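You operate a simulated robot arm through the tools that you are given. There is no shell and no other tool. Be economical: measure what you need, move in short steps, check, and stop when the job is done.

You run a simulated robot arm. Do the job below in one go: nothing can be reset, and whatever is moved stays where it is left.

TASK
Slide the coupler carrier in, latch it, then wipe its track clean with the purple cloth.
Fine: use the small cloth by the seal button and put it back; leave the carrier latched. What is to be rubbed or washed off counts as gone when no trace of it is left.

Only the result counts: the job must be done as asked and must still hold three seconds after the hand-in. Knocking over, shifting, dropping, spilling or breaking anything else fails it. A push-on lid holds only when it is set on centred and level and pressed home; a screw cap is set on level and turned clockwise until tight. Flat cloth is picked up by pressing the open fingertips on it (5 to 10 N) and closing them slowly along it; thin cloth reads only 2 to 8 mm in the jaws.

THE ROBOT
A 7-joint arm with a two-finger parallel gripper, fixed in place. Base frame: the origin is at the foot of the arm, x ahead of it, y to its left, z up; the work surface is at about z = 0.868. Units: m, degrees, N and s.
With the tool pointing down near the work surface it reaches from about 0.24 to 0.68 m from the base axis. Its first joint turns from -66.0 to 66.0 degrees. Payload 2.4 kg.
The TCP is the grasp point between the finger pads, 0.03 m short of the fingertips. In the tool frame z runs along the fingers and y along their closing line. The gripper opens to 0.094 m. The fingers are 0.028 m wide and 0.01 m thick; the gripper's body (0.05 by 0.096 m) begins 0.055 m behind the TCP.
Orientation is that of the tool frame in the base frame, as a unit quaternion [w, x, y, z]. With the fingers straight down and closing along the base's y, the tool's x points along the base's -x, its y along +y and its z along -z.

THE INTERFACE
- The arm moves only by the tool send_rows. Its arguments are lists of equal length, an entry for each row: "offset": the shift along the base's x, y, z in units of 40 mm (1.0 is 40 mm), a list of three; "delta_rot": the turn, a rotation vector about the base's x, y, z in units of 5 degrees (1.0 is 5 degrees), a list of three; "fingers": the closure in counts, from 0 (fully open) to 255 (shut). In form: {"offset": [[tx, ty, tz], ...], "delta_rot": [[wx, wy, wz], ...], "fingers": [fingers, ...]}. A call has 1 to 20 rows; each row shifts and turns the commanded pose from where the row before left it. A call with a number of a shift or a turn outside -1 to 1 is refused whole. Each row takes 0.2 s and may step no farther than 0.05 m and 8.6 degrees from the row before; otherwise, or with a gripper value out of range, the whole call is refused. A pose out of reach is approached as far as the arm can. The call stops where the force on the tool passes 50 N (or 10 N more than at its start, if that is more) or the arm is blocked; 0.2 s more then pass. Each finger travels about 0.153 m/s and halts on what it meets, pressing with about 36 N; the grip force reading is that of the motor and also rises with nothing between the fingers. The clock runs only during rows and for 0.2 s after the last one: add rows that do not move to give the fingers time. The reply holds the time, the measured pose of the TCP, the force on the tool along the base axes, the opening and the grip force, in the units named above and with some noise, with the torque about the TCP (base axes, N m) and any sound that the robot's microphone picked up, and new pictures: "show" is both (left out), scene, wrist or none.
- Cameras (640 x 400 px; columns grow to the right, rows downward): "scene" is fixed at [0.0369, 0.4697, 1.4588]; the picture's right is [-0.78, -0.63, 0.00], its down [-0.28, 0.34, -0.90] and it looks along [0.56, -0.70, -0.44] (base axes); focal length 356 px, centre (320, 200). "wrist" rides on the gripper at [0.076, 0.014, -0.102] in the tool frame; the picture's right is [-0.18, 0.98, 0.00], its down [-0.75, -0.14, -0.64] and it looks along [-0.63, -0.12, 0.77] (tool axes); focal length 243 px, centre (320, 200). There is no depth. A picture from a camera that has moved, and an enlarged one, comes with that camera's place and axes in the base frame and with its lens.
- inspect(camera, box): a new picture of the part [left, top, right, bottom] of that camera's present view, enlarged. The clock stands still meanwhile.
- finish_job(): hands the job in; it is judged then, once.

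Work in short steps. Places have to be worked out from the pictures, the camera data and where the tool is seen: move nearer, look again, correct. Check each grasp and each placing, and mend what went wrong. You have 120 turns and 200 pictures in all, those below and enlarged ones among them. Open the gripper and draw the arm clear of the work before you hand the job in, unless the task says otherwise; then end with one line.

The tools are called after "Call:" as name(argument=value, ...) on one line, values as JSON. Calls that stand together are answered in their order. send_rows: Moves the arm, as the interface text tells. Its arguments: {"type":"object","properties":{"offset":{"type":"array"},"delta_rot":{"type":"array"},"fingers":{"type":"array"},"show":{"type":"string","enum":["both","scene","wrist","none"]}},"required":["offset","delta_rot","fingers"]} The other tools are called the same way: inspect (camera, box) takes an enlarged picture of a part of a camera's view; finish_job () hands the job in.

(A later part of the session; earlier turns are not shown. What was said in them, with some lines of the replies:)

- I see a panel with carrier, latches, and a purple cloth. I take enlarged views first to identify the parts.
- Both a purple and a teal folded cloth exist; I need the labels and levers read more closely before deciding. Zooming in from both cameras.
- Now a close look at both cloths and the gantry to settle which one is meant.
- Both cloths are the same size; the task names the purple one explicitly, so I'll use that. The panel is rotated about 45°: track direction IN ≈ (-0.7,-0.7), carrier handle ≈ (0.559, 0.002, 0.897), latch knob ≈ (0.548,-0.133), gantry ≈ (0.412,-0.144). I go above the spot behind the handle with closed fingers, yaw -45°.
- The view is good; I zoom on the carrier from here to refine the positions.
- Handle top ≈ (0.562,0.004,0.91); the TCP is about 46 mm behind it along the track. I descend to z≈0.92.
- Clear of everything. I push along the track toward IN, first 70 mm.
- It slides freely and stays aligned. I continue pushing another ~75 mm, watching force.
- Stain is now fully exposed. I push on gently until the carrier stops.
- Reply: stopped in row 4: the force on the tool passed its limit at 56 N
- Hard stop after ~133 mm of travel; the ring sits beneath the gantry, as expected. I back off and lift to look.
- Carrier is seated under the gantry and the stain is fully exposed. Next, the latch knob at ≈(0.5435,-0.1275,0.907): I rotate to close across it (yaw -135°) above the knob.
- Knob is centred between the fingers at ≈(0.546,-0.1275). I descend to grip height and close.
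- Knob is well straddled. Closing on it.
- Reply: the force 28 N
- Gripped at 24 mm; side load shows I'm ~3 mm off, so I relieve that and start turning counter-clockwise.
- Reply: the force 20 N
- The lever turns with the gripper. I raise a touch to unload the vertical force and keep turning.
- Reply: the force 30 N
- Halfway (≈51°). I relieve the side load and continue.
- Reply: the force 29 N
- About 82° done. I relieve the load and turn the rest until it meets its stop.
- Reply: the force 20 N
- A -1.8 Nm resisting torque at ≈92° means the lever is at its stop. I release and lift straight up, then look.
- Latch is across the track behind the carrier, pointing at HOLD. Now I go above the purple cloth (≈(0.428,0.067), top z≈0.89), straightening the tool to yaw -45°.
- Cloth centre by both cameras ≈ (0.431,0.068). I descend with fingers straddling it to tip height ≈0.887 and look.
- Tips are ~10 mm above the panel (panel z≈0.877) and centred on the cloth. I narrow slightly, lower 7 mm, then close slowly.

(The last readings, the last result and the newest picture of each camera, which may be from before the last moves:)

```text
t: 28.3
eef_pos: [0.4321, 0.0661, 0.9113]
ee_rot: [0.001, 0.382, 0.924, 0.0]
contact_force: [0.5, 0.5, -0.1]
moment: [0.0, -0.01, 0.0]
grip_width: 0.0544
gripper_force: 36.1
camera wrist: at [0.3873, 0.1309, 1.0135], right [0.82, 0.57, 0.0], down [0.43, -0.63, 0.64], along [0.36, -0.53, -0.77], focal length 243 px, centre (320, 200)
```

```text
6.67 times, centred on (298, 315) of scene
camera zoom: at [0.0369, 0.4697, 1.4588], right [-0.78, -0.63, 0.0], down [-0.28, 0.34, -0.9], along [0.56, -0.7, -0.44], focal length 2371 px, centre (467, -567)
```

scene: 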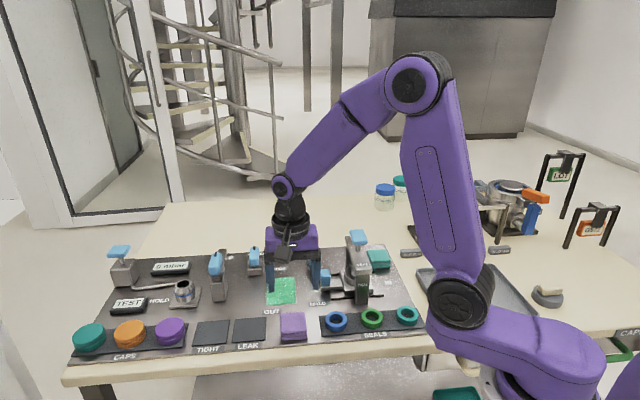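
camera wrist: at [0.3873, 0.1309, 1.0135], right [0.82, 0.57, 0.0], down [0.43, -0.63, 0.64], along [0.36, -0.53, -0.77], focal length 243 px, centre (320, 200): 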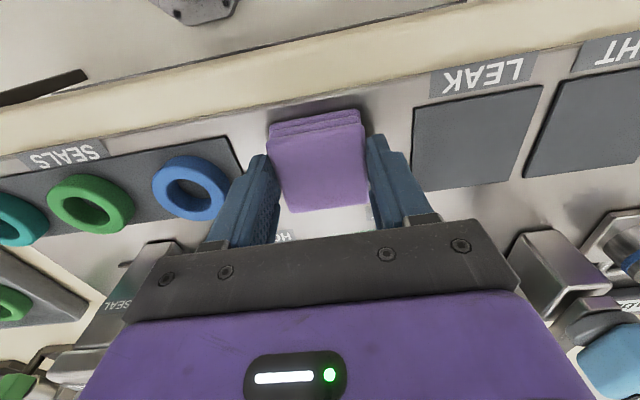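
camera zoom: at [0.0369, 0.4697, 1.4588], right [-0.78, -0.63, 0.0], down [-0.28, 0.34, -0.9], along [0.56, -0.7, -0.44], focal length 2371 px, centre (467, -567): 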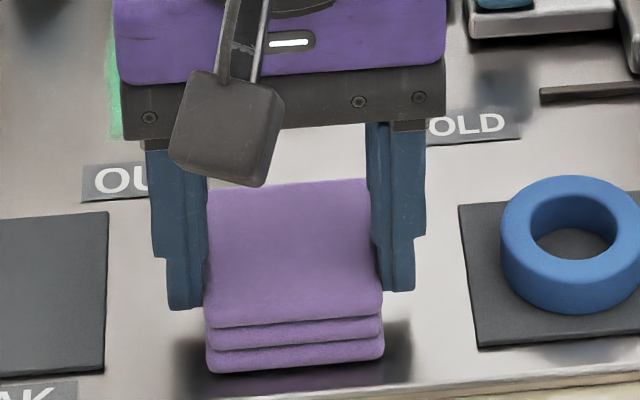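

Held firmly: cloth is a stiff pad, 54 mm wide (grasp pose 0.4321,0.0661,0.9113 — to be used for returning it). I tighten, lift 40 mm and check.

Call:
send_rows(offset=[[0, 0, 0], [0, 0, 0.3], [0, 0, 0.7], [0, 0, 0]], delta_rot=[[0, 0, 0], [0, 0, 0], [0, 0, 0], [0, 0, 0]], fingers=[180, 180, 180, 180])

Call:
inspect(camera="scene", box=[250, 270, 346, 345])

```text
t: 29.3
eef_pos: [0.4308, 0.0675, 0.9523]
ee_rot: [0.001, 0.383, 0.924, -0.001]
contact_force: [-0.3, 0.8, 0.3]
moment: [0.0, 0.0, 0.01]
grip_width: 0.0548
gripper_force: 36.6
camera wrist: at [0.3869, 0.1303, 1.0539], right [0.82, 0.57, 0.0], down [0.43, -0.63, 0.64], along [0.36, -0.53, -0.77], focal length 243 px, centre (320, 200)
```

scene: 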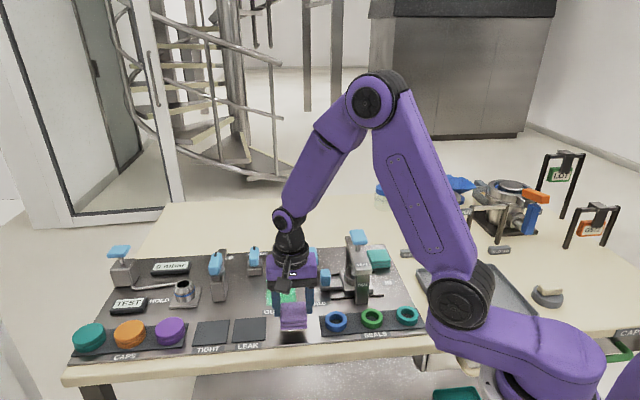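
wrist: 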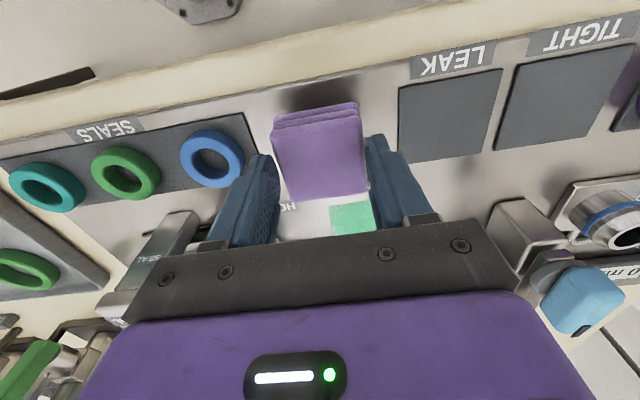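

```text
5.33 times, centred on (298, 308) of scene
camera zoom: at [0.0369, 0.4697, 1.4588], right [-0.78, -0.63, 0.0], down [-0.28, 0.34, -0.9], along [0.56, -0.7, -0.44], focal length 1897 px, centre (437, -373)
```

zoom: 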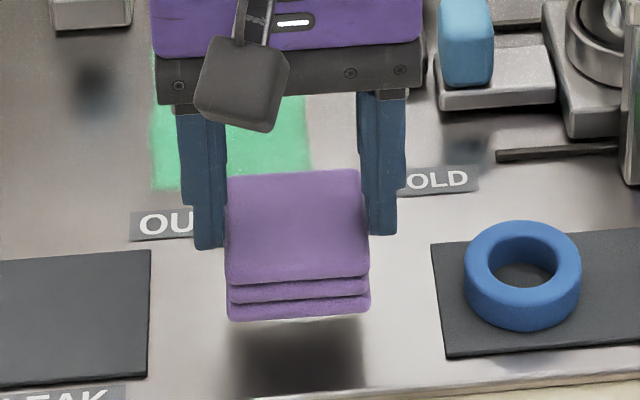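

Cloth held level; grip is ~10 mm behind its centre. I carry it over the stain centre (≈(0.542,-0.006)).

Call:
send_rows(offset=[[0.74, -0.5, 0], [0.74, -0.5, 0], [0.74, -0.5, 0], [0.74, -0.5, 0], [0, 0, -0.6], [0, 0, -0.3], [0, 0, 0]], delta_rot=[[0, 0, 0], [0, 0, 0], [0, 0, 0], [0, 0, 0], [0, 0, 0], [0, 0, 0], [0, 0, 0]], fingers=[180, 180, 180, 180, 180, 180, 180])

Call:
inspect(camera="scene", box=[225, 235, 345, 325])

```text
t: 30.7
eef_pos: [0.5516, -0.0138, 0.9215]
ee_rot: [0.002, 0.382, 0.924, 0.0]
contact_force: [-4.7, 0.4, 11.6]
moment: [-0.01, 0.14, -0.02]
grip_width: 0.0544
gripper_force: 35.5
stopped in row 7: the force on the tool passed its limit at 52 N (the readings are from after the stop); the commanded pose is now the measured one
camera wrist: at [0.5068, 0.0505, 1.0229], right [0.82, 0.57, 0.0], down [0.43, -0.63, 0.64], along [0.37, -0.53, -0.76], focal length 243 px, centre (320, 200)
```

scene: 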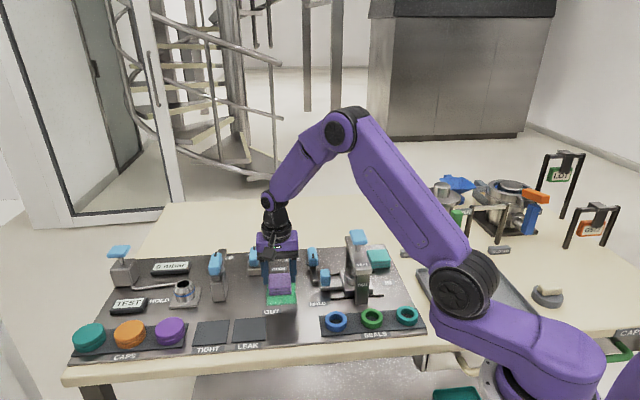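
wrist: 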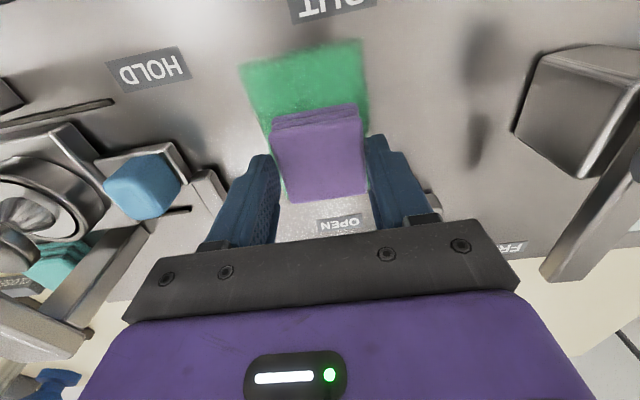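

```text
4.44 times, centred on (285, 280) of scene
camera zoom: at [0.0366, 0.4697, 1.4588], right [-0.78, -0.63, 0.0], down [-0.28, 0.34, -0.9], along [0.56, -0.7, -0.44], focal length 1581 px, centre (476, -156)
```

zoom: 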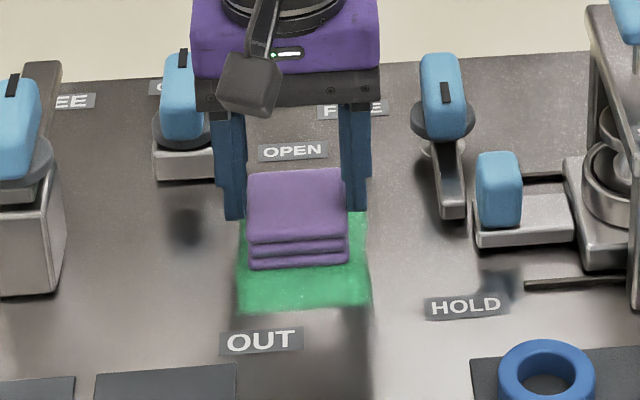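

Contact came 10 mm early: comparing images, the cloth slipped ~8–10 mm down in the grip when lifted. It now rests on the panel, so I open slightly, shift 10 mm toward its centre, lower and regrip deeper.

Call:
send_rows(offset=[[0, 0, 0], [0, 0, 0], [-0.175, 0.175, -0.1], [0, 0, -0.15], [0, 0, 0]], delta_rot=[[0, 0, 0], [0, 0, 0], [0, 0, 0], [0, 0, 0], [0, 0, 0]], fingers=[100, 75, 75, 75, 75])

Call:
inspect(camera="scene", box=[225, 235, 345, 325])

```text
t: 31.9
eef_pos: [0.544, -0.0075, 0.9104]
ee_rot: [0.001, 0.382, 0.924, 0.0]
contact_force: [0.0, 0.4, -0.2]
moment: [-0.04, 0.0, 0.01]
grip_width: 0.0665
gripper_force: 0.1
camera wrist: at [0.4999, 0.0573, 1.0116], right [0.82, 0.57, 0.0], down [0.43, -0.63, 0.64], along [0.37, -0.53, -0.76], focal length 243 px, centre (320, 200)
```

scene: 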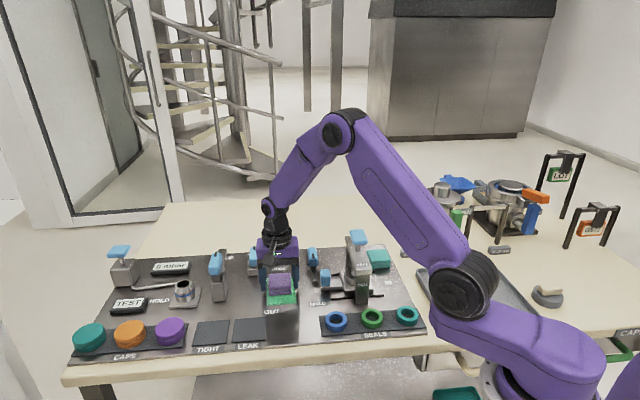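
wrist: 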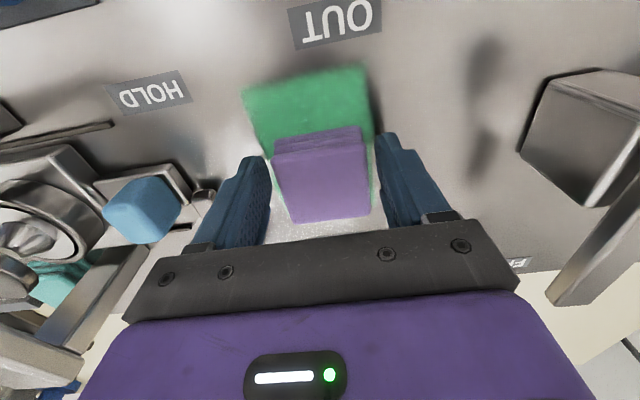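

```text
4.44 times, centred on (285, 280) of scene
camera zoom: at [0.0369, 0.4697, 1.4588], right [-0.78, -0.63, 0.0], down [-0.28, 0.34, -0.9], along [0.56, -0.7, -0.44], focal length 1581 px, centre (476, -156)
```

zoom: 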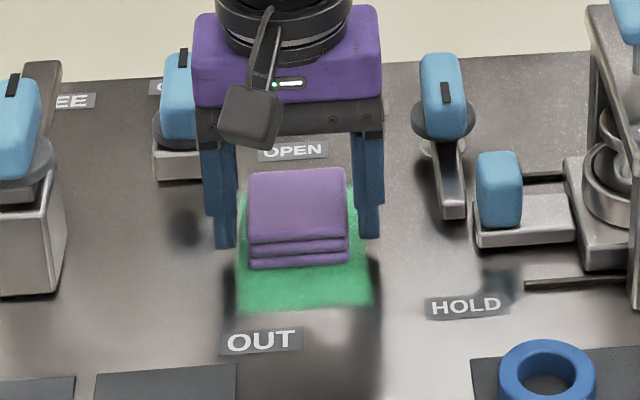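

Cloth is resting in place and the fingers are now centred on it. Closing firmly and pressing down ~2 mm.

Call:
send_rows(offset=[[0, 0, 0], [0, 0, 0], [0, 0, 0], [0, 0, -0.04], [0, 0, 0]], delta_rot=[[0, 0, 0], [0, 0, 0], [0, 0, 0], [0, 0, 0], [0, 0, 0]], fingers=[120, 150, 220, 220, 220], show="none")

```text
t: 33.1
eef_pos: [0.5456, -0.0076, 0.9093]
ee_rot: [0.003, 0.382, 0.924, 0.001]
contact_force: [-5.8, -0.6, 21.8]
moment: [-0.21, 0.14, -0.03]
grip_width: 0.0546
gripper_force: 36.3
```

22 N of press. First strokes front–back across the stain.

Call:
send_rows(offset=[[0.177, -0.177, 0], [0.177, -0.177, 0], [0.177, -0.177, 0], [-0.177, 0.177, 0], [-0.177, 0.177, 0], [-0.177, 0.177, 0], [-0.177, 0.177, 0], [-0.177, 0.177, 0], [-0.177, 0.177, 0], [-0.1, 0.1, 0]], delta_rot=[[0, 0, 0], [0, 0, 0], [0, 0, 0], [0, 0, 0], [0, 0, 0], [0, 0, 0], [0, 0, 0], [0, 0, 0], [0, 0, 0], [0, 0, 0]], fingers=[220, 220, 220, 220, 220, 220, 220, 220, 220, 220])

Call:
inspect(camera="scene", box=[225, 235, 345, 325])

```text
t: 35.3
eef_pos: [0.5201, 0.0173, 0.9092]
ee_rot: [0.004, 0.384, 0.923, 0.001]
contact_force: [6.7, -7.8, 23.2]
moment: [-0.31, -0.16, 0.0]
grip_width: 0.0544
gripper_force: 36.3
camera wrist: at [0.475, 0.0823, 1.0108], right [0.82, 0.57, 0.01], down [0.43, -0.63, 0.65], along [0.37, -0.53, -0.76], focal length 243 px, centre (320, 200)
```

scene: 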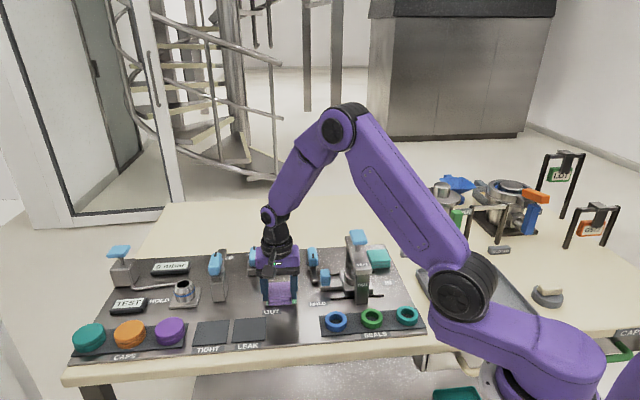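
wrist: 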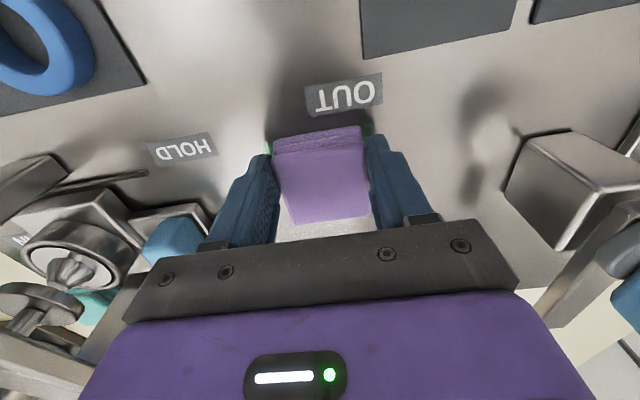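

```text
4.44 times, centred on (285, 280) of scene
camera zoom: at [0.0367, 0.4695, 1.4588], right [-0.78, -0.63, 0.0], down [-0.28, 0.34, -0.9], along [0.56, -0.7, -0.44], focal length 1581 px, centre (476, -156)
```

zoom: 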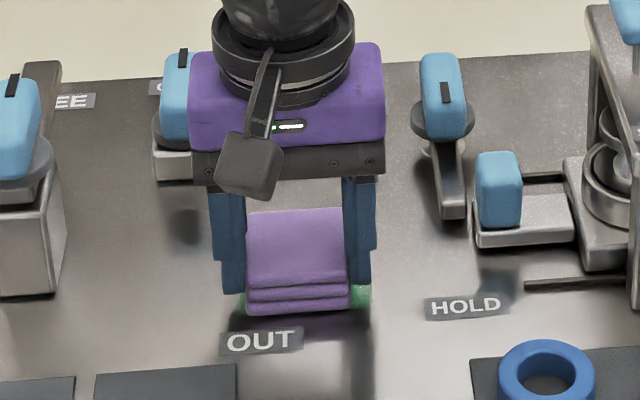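

Most is gone; green remnants at the two front corners. I sweep along the +u side then the -u side.

Call:
send_rows(offset=[[-0.1, 0.1, 0], [0.15, 0.15, 0], [0.15, 0.15, 0], [0.177, -0.177, 0], [0.177, -0.177, 0], [0.177, -0.177, 0], [0.177, -0.177, 0], [0.177, -0.177, 0], [0.177, -0.177, 0], [0.177, -0.177, 0], [-0.2, -0.2, 0], [-0.2, -0.2, 0], [-0.2, -0.2, 0], [-0.177, 0.177, 0], [-0.177, 0.177, 0], [-0.177, 0.177, 0], [-0.177, 0.177, 0], [-0.177, 0.177, 0], [-0.177, 0.177, 0], [-0.177, 0.177, 0]], delta_rot=[[0, 0, 0], [0, 0, 0], [0, 0, 0], [0, 0, 0], [0, 0, 0], [0, 0, 0], [0, 0, 0], [0, 0, 0], [0, 0, 0], [0, 0, 0], [0, 0, 0], [0, 0, 0], [0, 0, 0], [0, 0, 0], [0, 0, 0], [0, 0, 0], [0, 0, 0], [0, 0, 0], [0, 0, 0], [0, 0, 0]], fingers=[220, 220, 220, 220, 220, 220, 220, 220, 220, 220, 220, 220, 220, 220, 220, 220, 220, 220, 220, 220])

Call:
inspect(camera="scene", box=[225, 235, 345, 325])

```text
t: 39.5
eef_pos: [0.5032, 0.0103, 0.9089]
ee_rot: [0.002, 0.382, 0.924, 0.001]
contact_force: [1.1, -0.9, 2.8]
moment: [-0.01, 0.03, 0.02]
grip_width: 0.0546
gripper_force: 36.1
camera wrist: at [0.4584, 0.0747, 1.0107], right [0.82, 0.57, 0.0], down [0.43, -0.63, 0.64], along [0.37, -0.53, -0.77], focal length 243 px, centre (320, 200)
```

scene: 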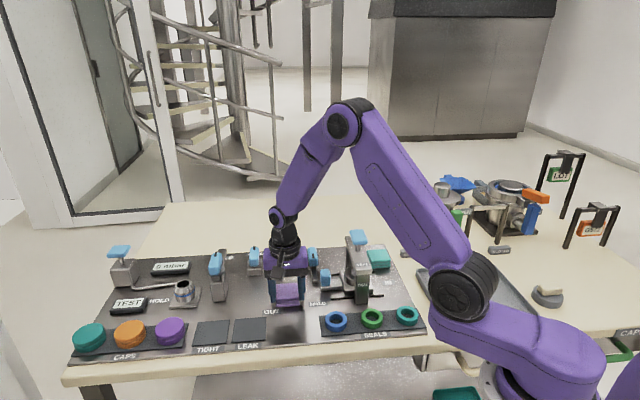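
wrist: 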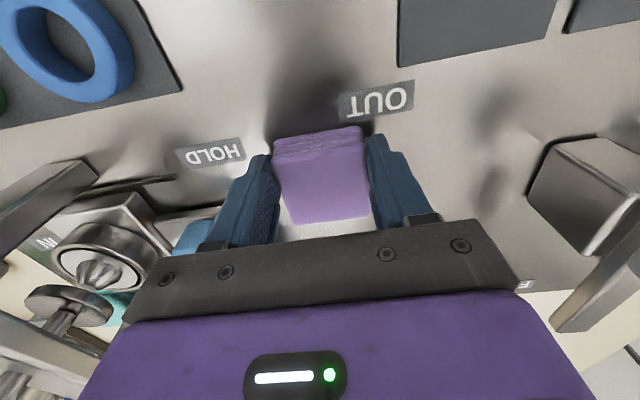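

```text
4.44 times, centred on (285, 280) of scene
camera zoom: at [0.0369, 0.4697, 1.4588], right [-0.78, -0.63, 0.0], down [-0.28, 0.34, -0.9], along [0.56, -0.7, -0.44], focal length 1581 px, centre (476, -156)
```

zoom: 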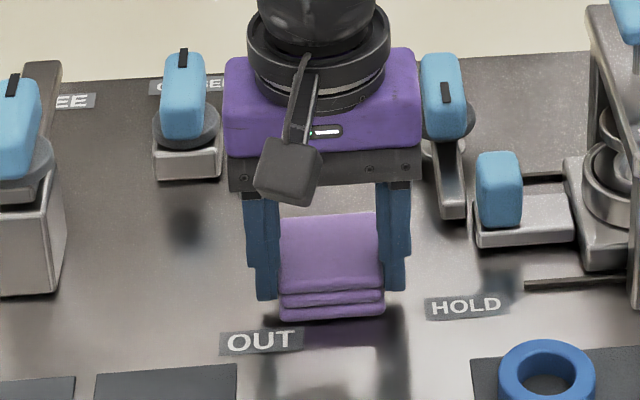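

No green visible. I lift the cloth 60 mm and look at the bare surface.

Call:
send_rows(offset=[[0, 0, 0.2], [0, 0, 0.4], [-0.3, 0.3, 0.8], [-0.3, 0.3, 0.6], [-0.3, 0.3, 0], [0, 0, 0]], delta_rot=[[0, 0, 0], [0, 0, 0], [0, 0, 0], [0, 0, 0], [0, 0, 0], [0, 0, 0]], fingers=[220, 220, 220, 220, 220, 220])

Call:
inspect(camera="scene", box=[225, 235, 345, 325])

Call:
inspect(camera="wrist", box=[200, 60, 440, 240])

```text
t: 40.9
eef_pos: [0.4672, 0.0457, 0.9887]
ee_rot: [0.002, 0.381, 0.924, 0.0]
contact_force: [0.4, 0.2, 0.4]
moment: [-0.02, -0.02, 0.01]
grip_width: 0.0545
gripper_force: 36.1
camera wrist: at [0.4226, 0.1107, 1.0909], right [0.82, 0.57, 0.0], down [0.43, -0.63, 0.64], along [0.37, -0.53, -0.76], focal length 243 px, centre (320, 200)
```

scene: 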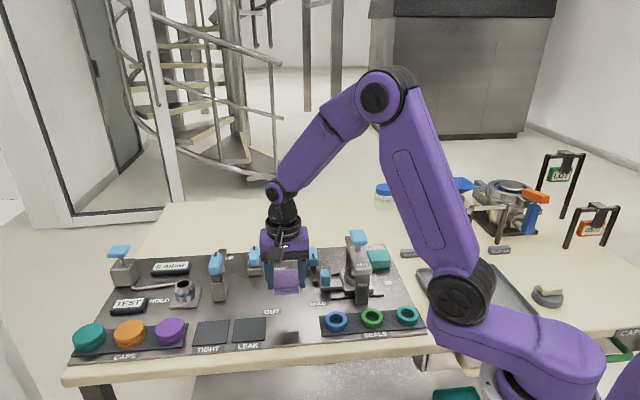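
wrist: 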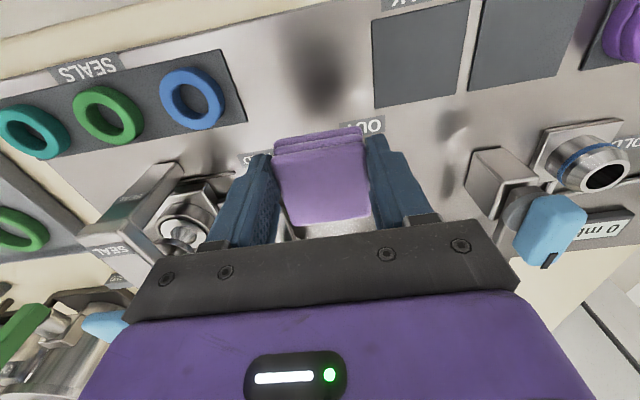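

```text
4.44 times, centred on (285, 280) of scene
camera zoom: at [0.0369, 0.4697, 1.4588], right [-0.78, -0.63, 0.0], down [-0.28, 0.34, -0.9], along [0.56, -0.7, -0.44], focal length 1581 px, centre (476, -156)
```

zoom: 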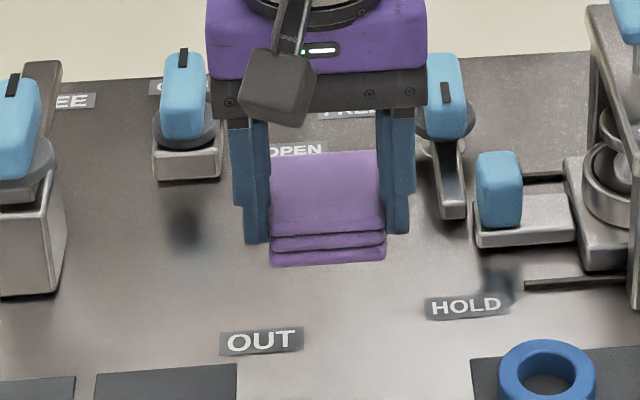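

```text
2.22 times, centred on (320, 150) of wrist
camera zoom: at [0.4226, 0.1107, 1.0909], right [0.82, 0.57, 0.0], down [0.43, -0.63, 0.64], along [0.37, -0.53, -0.76], focal length 539 px, centre (320, 311)
```

zoom: 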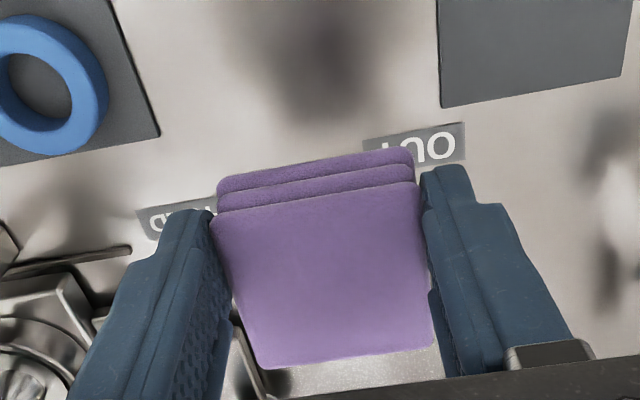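

Cloth held securely and track looks clean so far. I carry the cloth over its home spot, which also uncovers the whole track for checking.

Call:
send_rows(offset=[[-0.55, 0.35, 0], [-0.52, 0.33, 0], [0, 0, -0.5], [0, 0, -0.5], [0, 0, 0]], delta_rot=[[0, 0, 0], [0, 0, 0], [0, 0, 0], [0, 0, 0], [0, 0, 0]], fingers=[220, 220, 220, 220, 220])

Call:
inspect(camera="scene", box=[225, 235, 345, 325])

Call:
inspect(camera="scene", box=[260, 295, 340, 345])

```text
t: 42.1
eef_pos: [0.425, 0.0735, 0.9495]
ee_rot: [0.002, 0.382, 0.924, -0.001]
contact_force: [-1.0, -0.7, -0.4]
moment: [-0.04, 0.0, -0.02]
grip_width: 0.0546
gripper_force: 35.5
camera wrist: at [0.38, 0.138, 1.0506], right [0.82, 0.57, 0.0], down [0.43, -0.63, 0.64], along [0.37, -0.53, -0.76], focal length 243 px, centre (320, 200)
```

scene: 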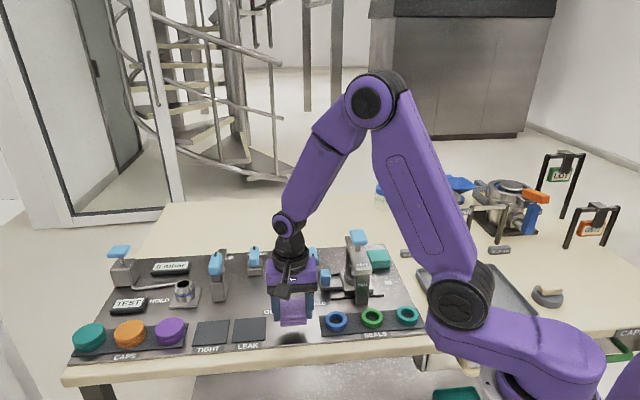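
wrist: 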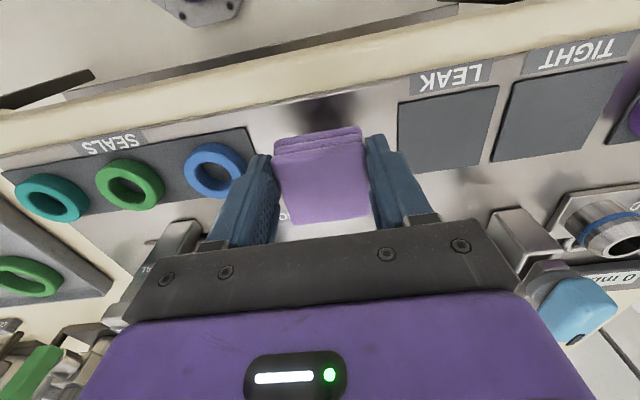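

```text
4.44 times, centred on (285, 280) of scene
camera zoom: at [0.0369, 0.4697, 1.4588], right [-0.78, -0.63, 0.0], down [-0.28, 0.34, -0.9], along [0.56, -0.7, -0.44], focal length 1581 px, centre (476, -156)
```

zoom: 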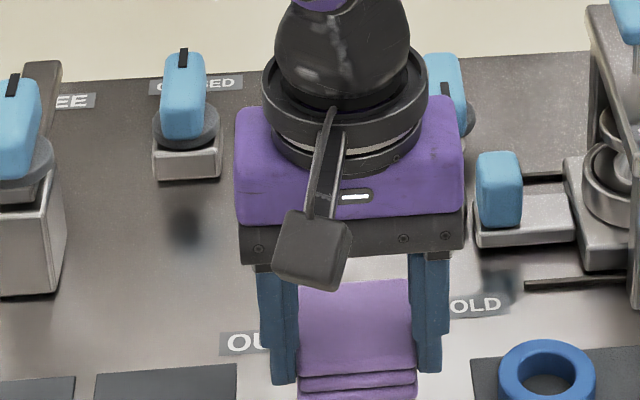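

```text
8.00 times, centred on (300, 320) of scene
camera zoom: at [0.0369, 0.4697, 1.4588], right [-0.78, -0.63, 0.0], down [-0.28, 0.34, -0.9], along [0.56, -0.7, -0.44], focal length 2845 px, centre (480, -760)
```

zoom: 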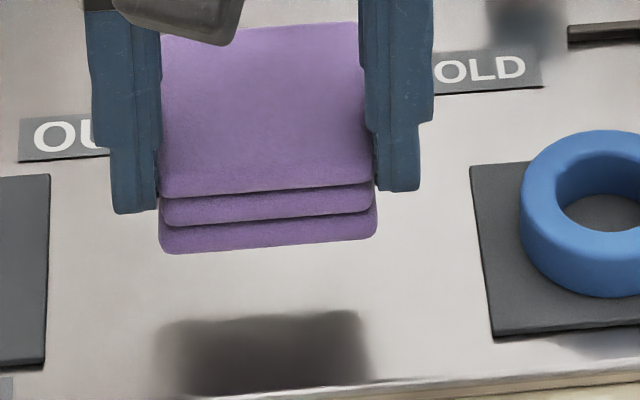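

Projected corners match the original spot within ~1 mm. Lowering straight down to the panel.

Call:
send_rows(offset=[[-0.01, -0.02, -0.5], [0, 0, -0.3], [0, 0, -0.1], [0, 0, -0.06], [0, 0, 0]], delta_rot=[[0, 0, 0], [0, 0, 0], [0, 0, 0], [0, 0, 0], [0, 0, 0]], fingers=[220, 220, 220, 220, 220], show="none")

Call:
inspect(camera="scene", box=[260, 295, 340, 345])

```text
t: 43.3
eef_pos: [0.4239, 0.0718, 0.9103]
ee_rot: [0.002, 0.382, 0.924, 0.0]
contact_force: [-0.2, 0.4, -0.1]
moment: [0.02, 0.01, -0.01]
grip_width: 0.0545
gripper_force: 35.6
```

```text
8.00 times, centred on (300, 320) of scene
camera zoom: at [0.0369, 0.4697, 1.4588], right [-0.78, -0.63, 0.0], down [-0.28, 0.34, -0.9], along [0.56, -0.7, -0.44], focal length 2845 px, centre (480, -760)
```

zoom: 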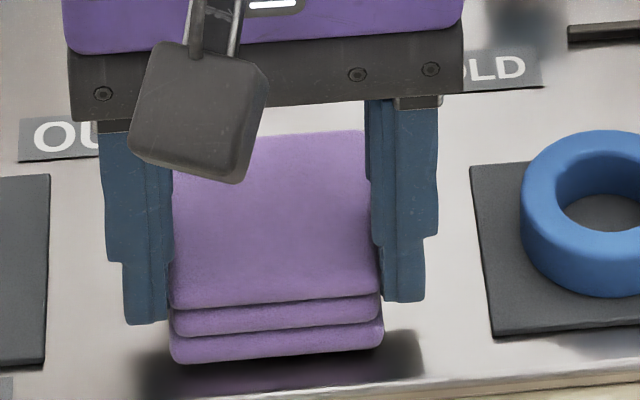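

Within ~1 mm of the original outline, just not quite touching. I lower 1 mm, open and lift away.

Call:
send_rows(offset=[[0, 0, -0.03], [0, 0, 0], [0, 0, 0], [0, 0, 0], [0, 0, 0.5], [0, 0, 0.9], [0, 0, 0.9], [0, 0, 0.9]], delta_rot=[[0, 0, 0], [0, 0, 0], [0, 0, 0], [0, 0, 0], [0, 0, 0], [0, 0, 0], [0, 0, 0], [0, 0, 0]], fingers=[220, 120, 80, 80, 80, 80, 80, 80])

Call:
inspect(camera="scene", box=[260, 295, 340, 345])

Call:
inspect(camera="wrist", box=[200, 60, 480, 235])

```text
t: 45.1
eef_pos: [0.4241, 0.0715, 1.0373]
ee_rot: [0.002, 0.382, 0.924, 0.0]
contact_force: [-0.1, 0.3, -0.2]
moment: [-0.02, -0.01, -0.02]
grip_width: 0.0646
gripper_force: 0.1
camera wrist: at [0.3791, 0.1365, 1.1391], right [0.82, 0.57, 0.0], down [0.43, -0.63, 0.64], along [0.37, -0.53, -0.76], focal length 243 px, centre (320, 200)
```

scene: 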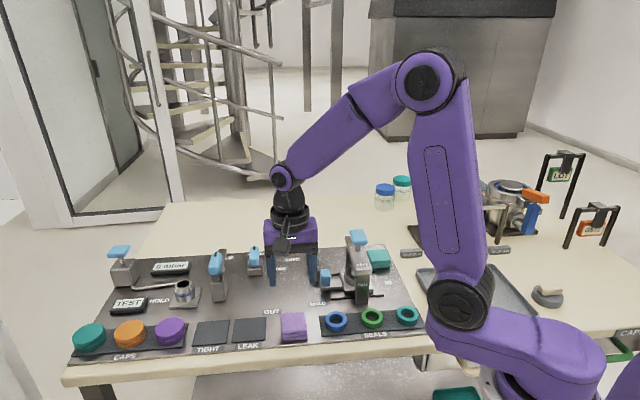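
wrist: 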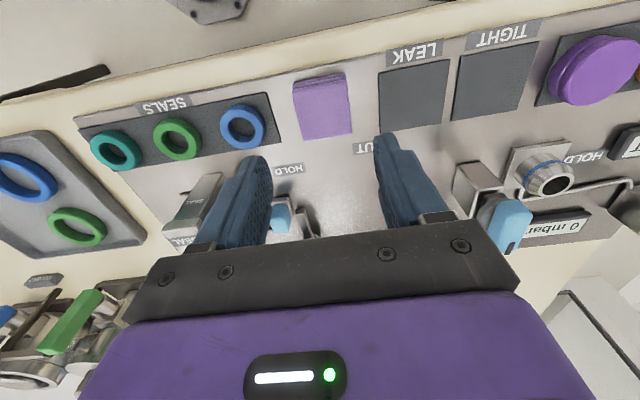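

```text
8.00 times, centred on (300, 320) of scene
camera zoom: at [0.0369, 0.4697, 1.4588], right [-0.78, -0.63, 0.0], down [-0.28, 0.34, -0.9], along [0.56, -0.7, -0.44], focal length 2845 px, centre (480, -760)
```

zoom: 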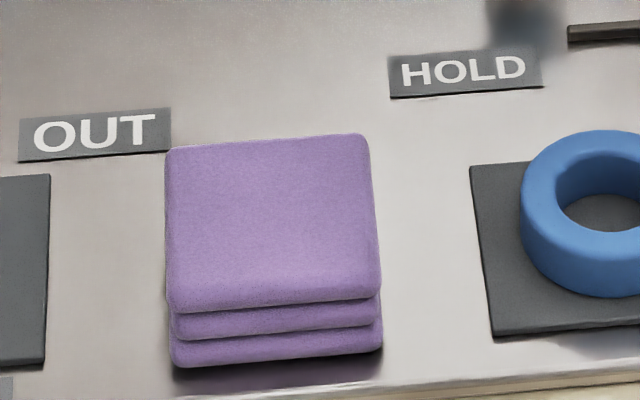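

```text
2.29 times, centred on (340, 148) of wrist
camera zoom: at [0.3791, 0.1365, 1.1391], right [0.82, 0.57, 0.0], down [0.43, -0.63, 0.64], along [0.37, -0.53, -0.76], focal length 555 px, centre (274, 320)
```

zoom: 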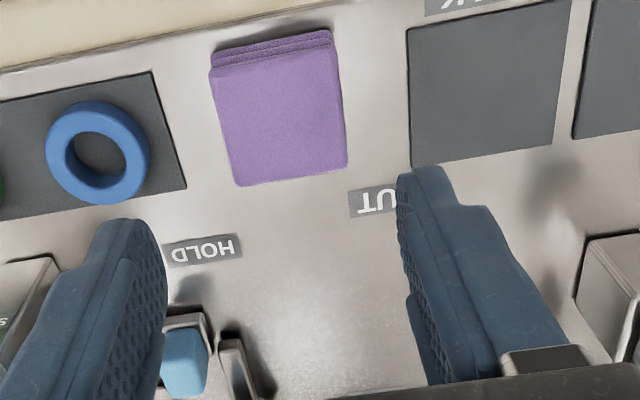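

Cloth is back in place. I draw the arm up and back, then inspect the whole track and latch.

Call:
send_rows(offset=[[0, 0, 0.9], [0, 0, 0.9], [-0.4, -0.3, 0.9], [-0.5, -0.3, 0.9], [-0.5, -0.3, 0.9], [-0.5, -0.3, 0], [0, 0, 0]], delta_rot=[[0, 0, 0], [0, 0, 0], [0, 0, 0], [0, 0, 0], [0, 0, 0], [0, 0, 0], [0, 0, 0]], fingers=[0, 0, 0, 0, 0, 0, 0])

Call:
inspect(camera="scene", box=[215, 225, 405, 345])

Call:
inspect(camera="scene", box=[245, 260, 325, 315])

Call:
inspect(camera="wrist", box=[200, 60, 480, 235])

```text
t: 46.7
eef_pos: [0.3476, 0.0254, 1.2169]
ee_rot: [0.003, 0.382, 0.924, 0.0]
contact_force: [-0.3, -0.2, 0.8]
moment: [0.06, 0.02, 0.03]
grip_width: 0.0941
gripper_force: 0.1
camera wrist: at [0.3027, 0.0888, 1.3187], right [0.82, 0.57, 0.0], down [0.43, -0.63, 0.64], along [0.37, -0.53, -0.76], focal length 243 px, centre (320, 200)
```

scene: 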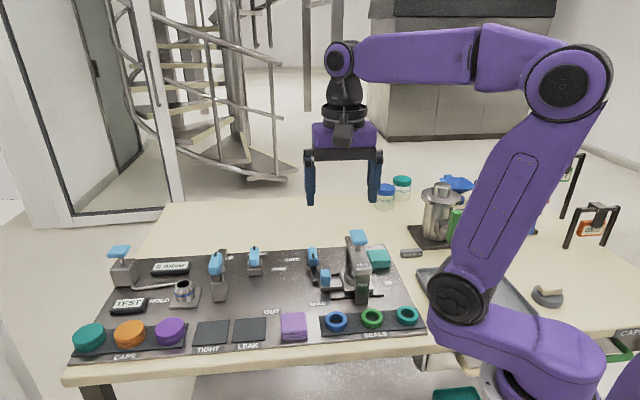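
wrist: 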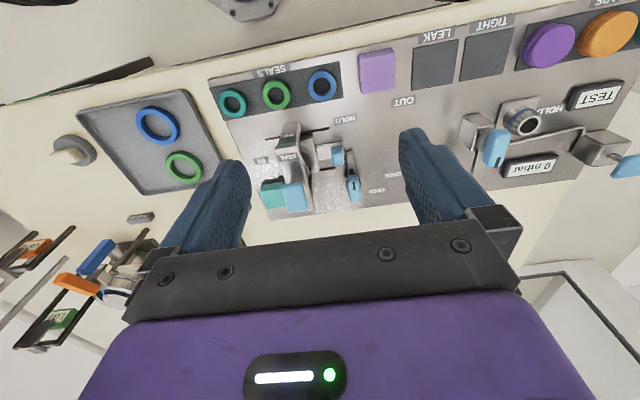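

```text
3.33 times, centred on (310, 285) of scene
camera zoom: at [0.0369, 0.4697, 1.4588], right [-0.78, -0.63, 0.0], down [-0.28, 0.34, -0.9], along [0.56, -0.7, -0.44], focal length 1186 px, centre (353, -83)
```

zoom: 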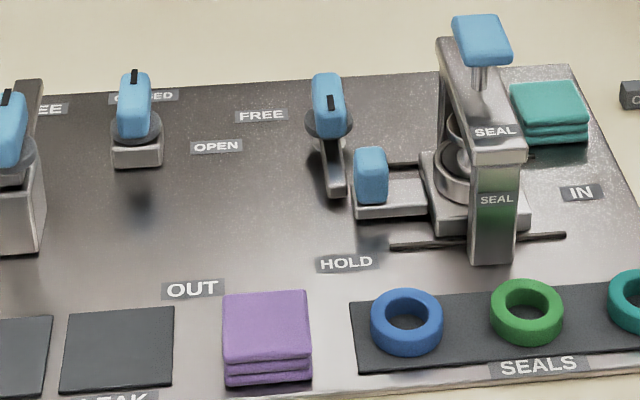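

```text
7.27 times, centred on (285, 288) of scene
camera zoom: at [0.0369, 0.4697, 1.4588], right [-0.78, -0.63, 0.0], down [-0.28, 0.34, -0.9], along [0.56, -0.7, -0.44], focal length 2587 px, centre (574, -436)
```

zoom: 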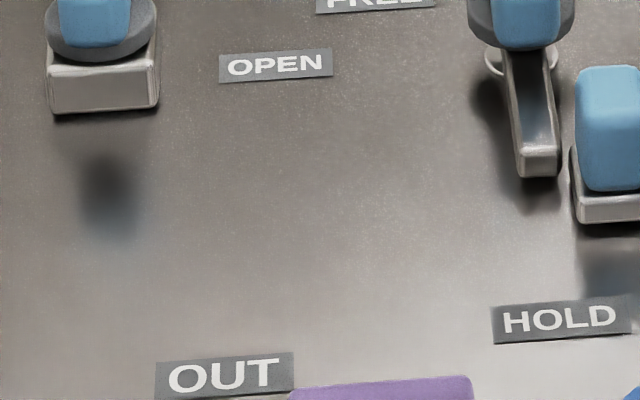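

```text
2.29 times, centred on (340, 148) of wrist
camera zoom: at [0.3027, 0.0888, 1.3187], right [0.82, 0.57, 0.0], down [0.43, -0.63, 0.64], along [0.37, -0.53, -0.76], focal length 555 px, centre (274, 320)
```

zoom: 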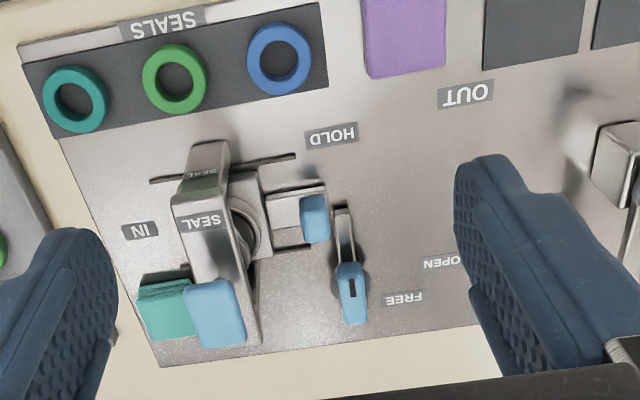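

The track shows no trace of green, the carrier is latched at IN, the purple cloth is back in its spot, and the open gripper is clear. Handing in.

Call:
finish_job()

```text
The job is handed in.
```

I slid the carrier in to its stop, latched it at HOLD and wiped the track with the purple cloth until no green showed, then put the cloth back within about 1 mm; a teal cloth sits nearer the seal button, but I followed the named colour and left that one alone.
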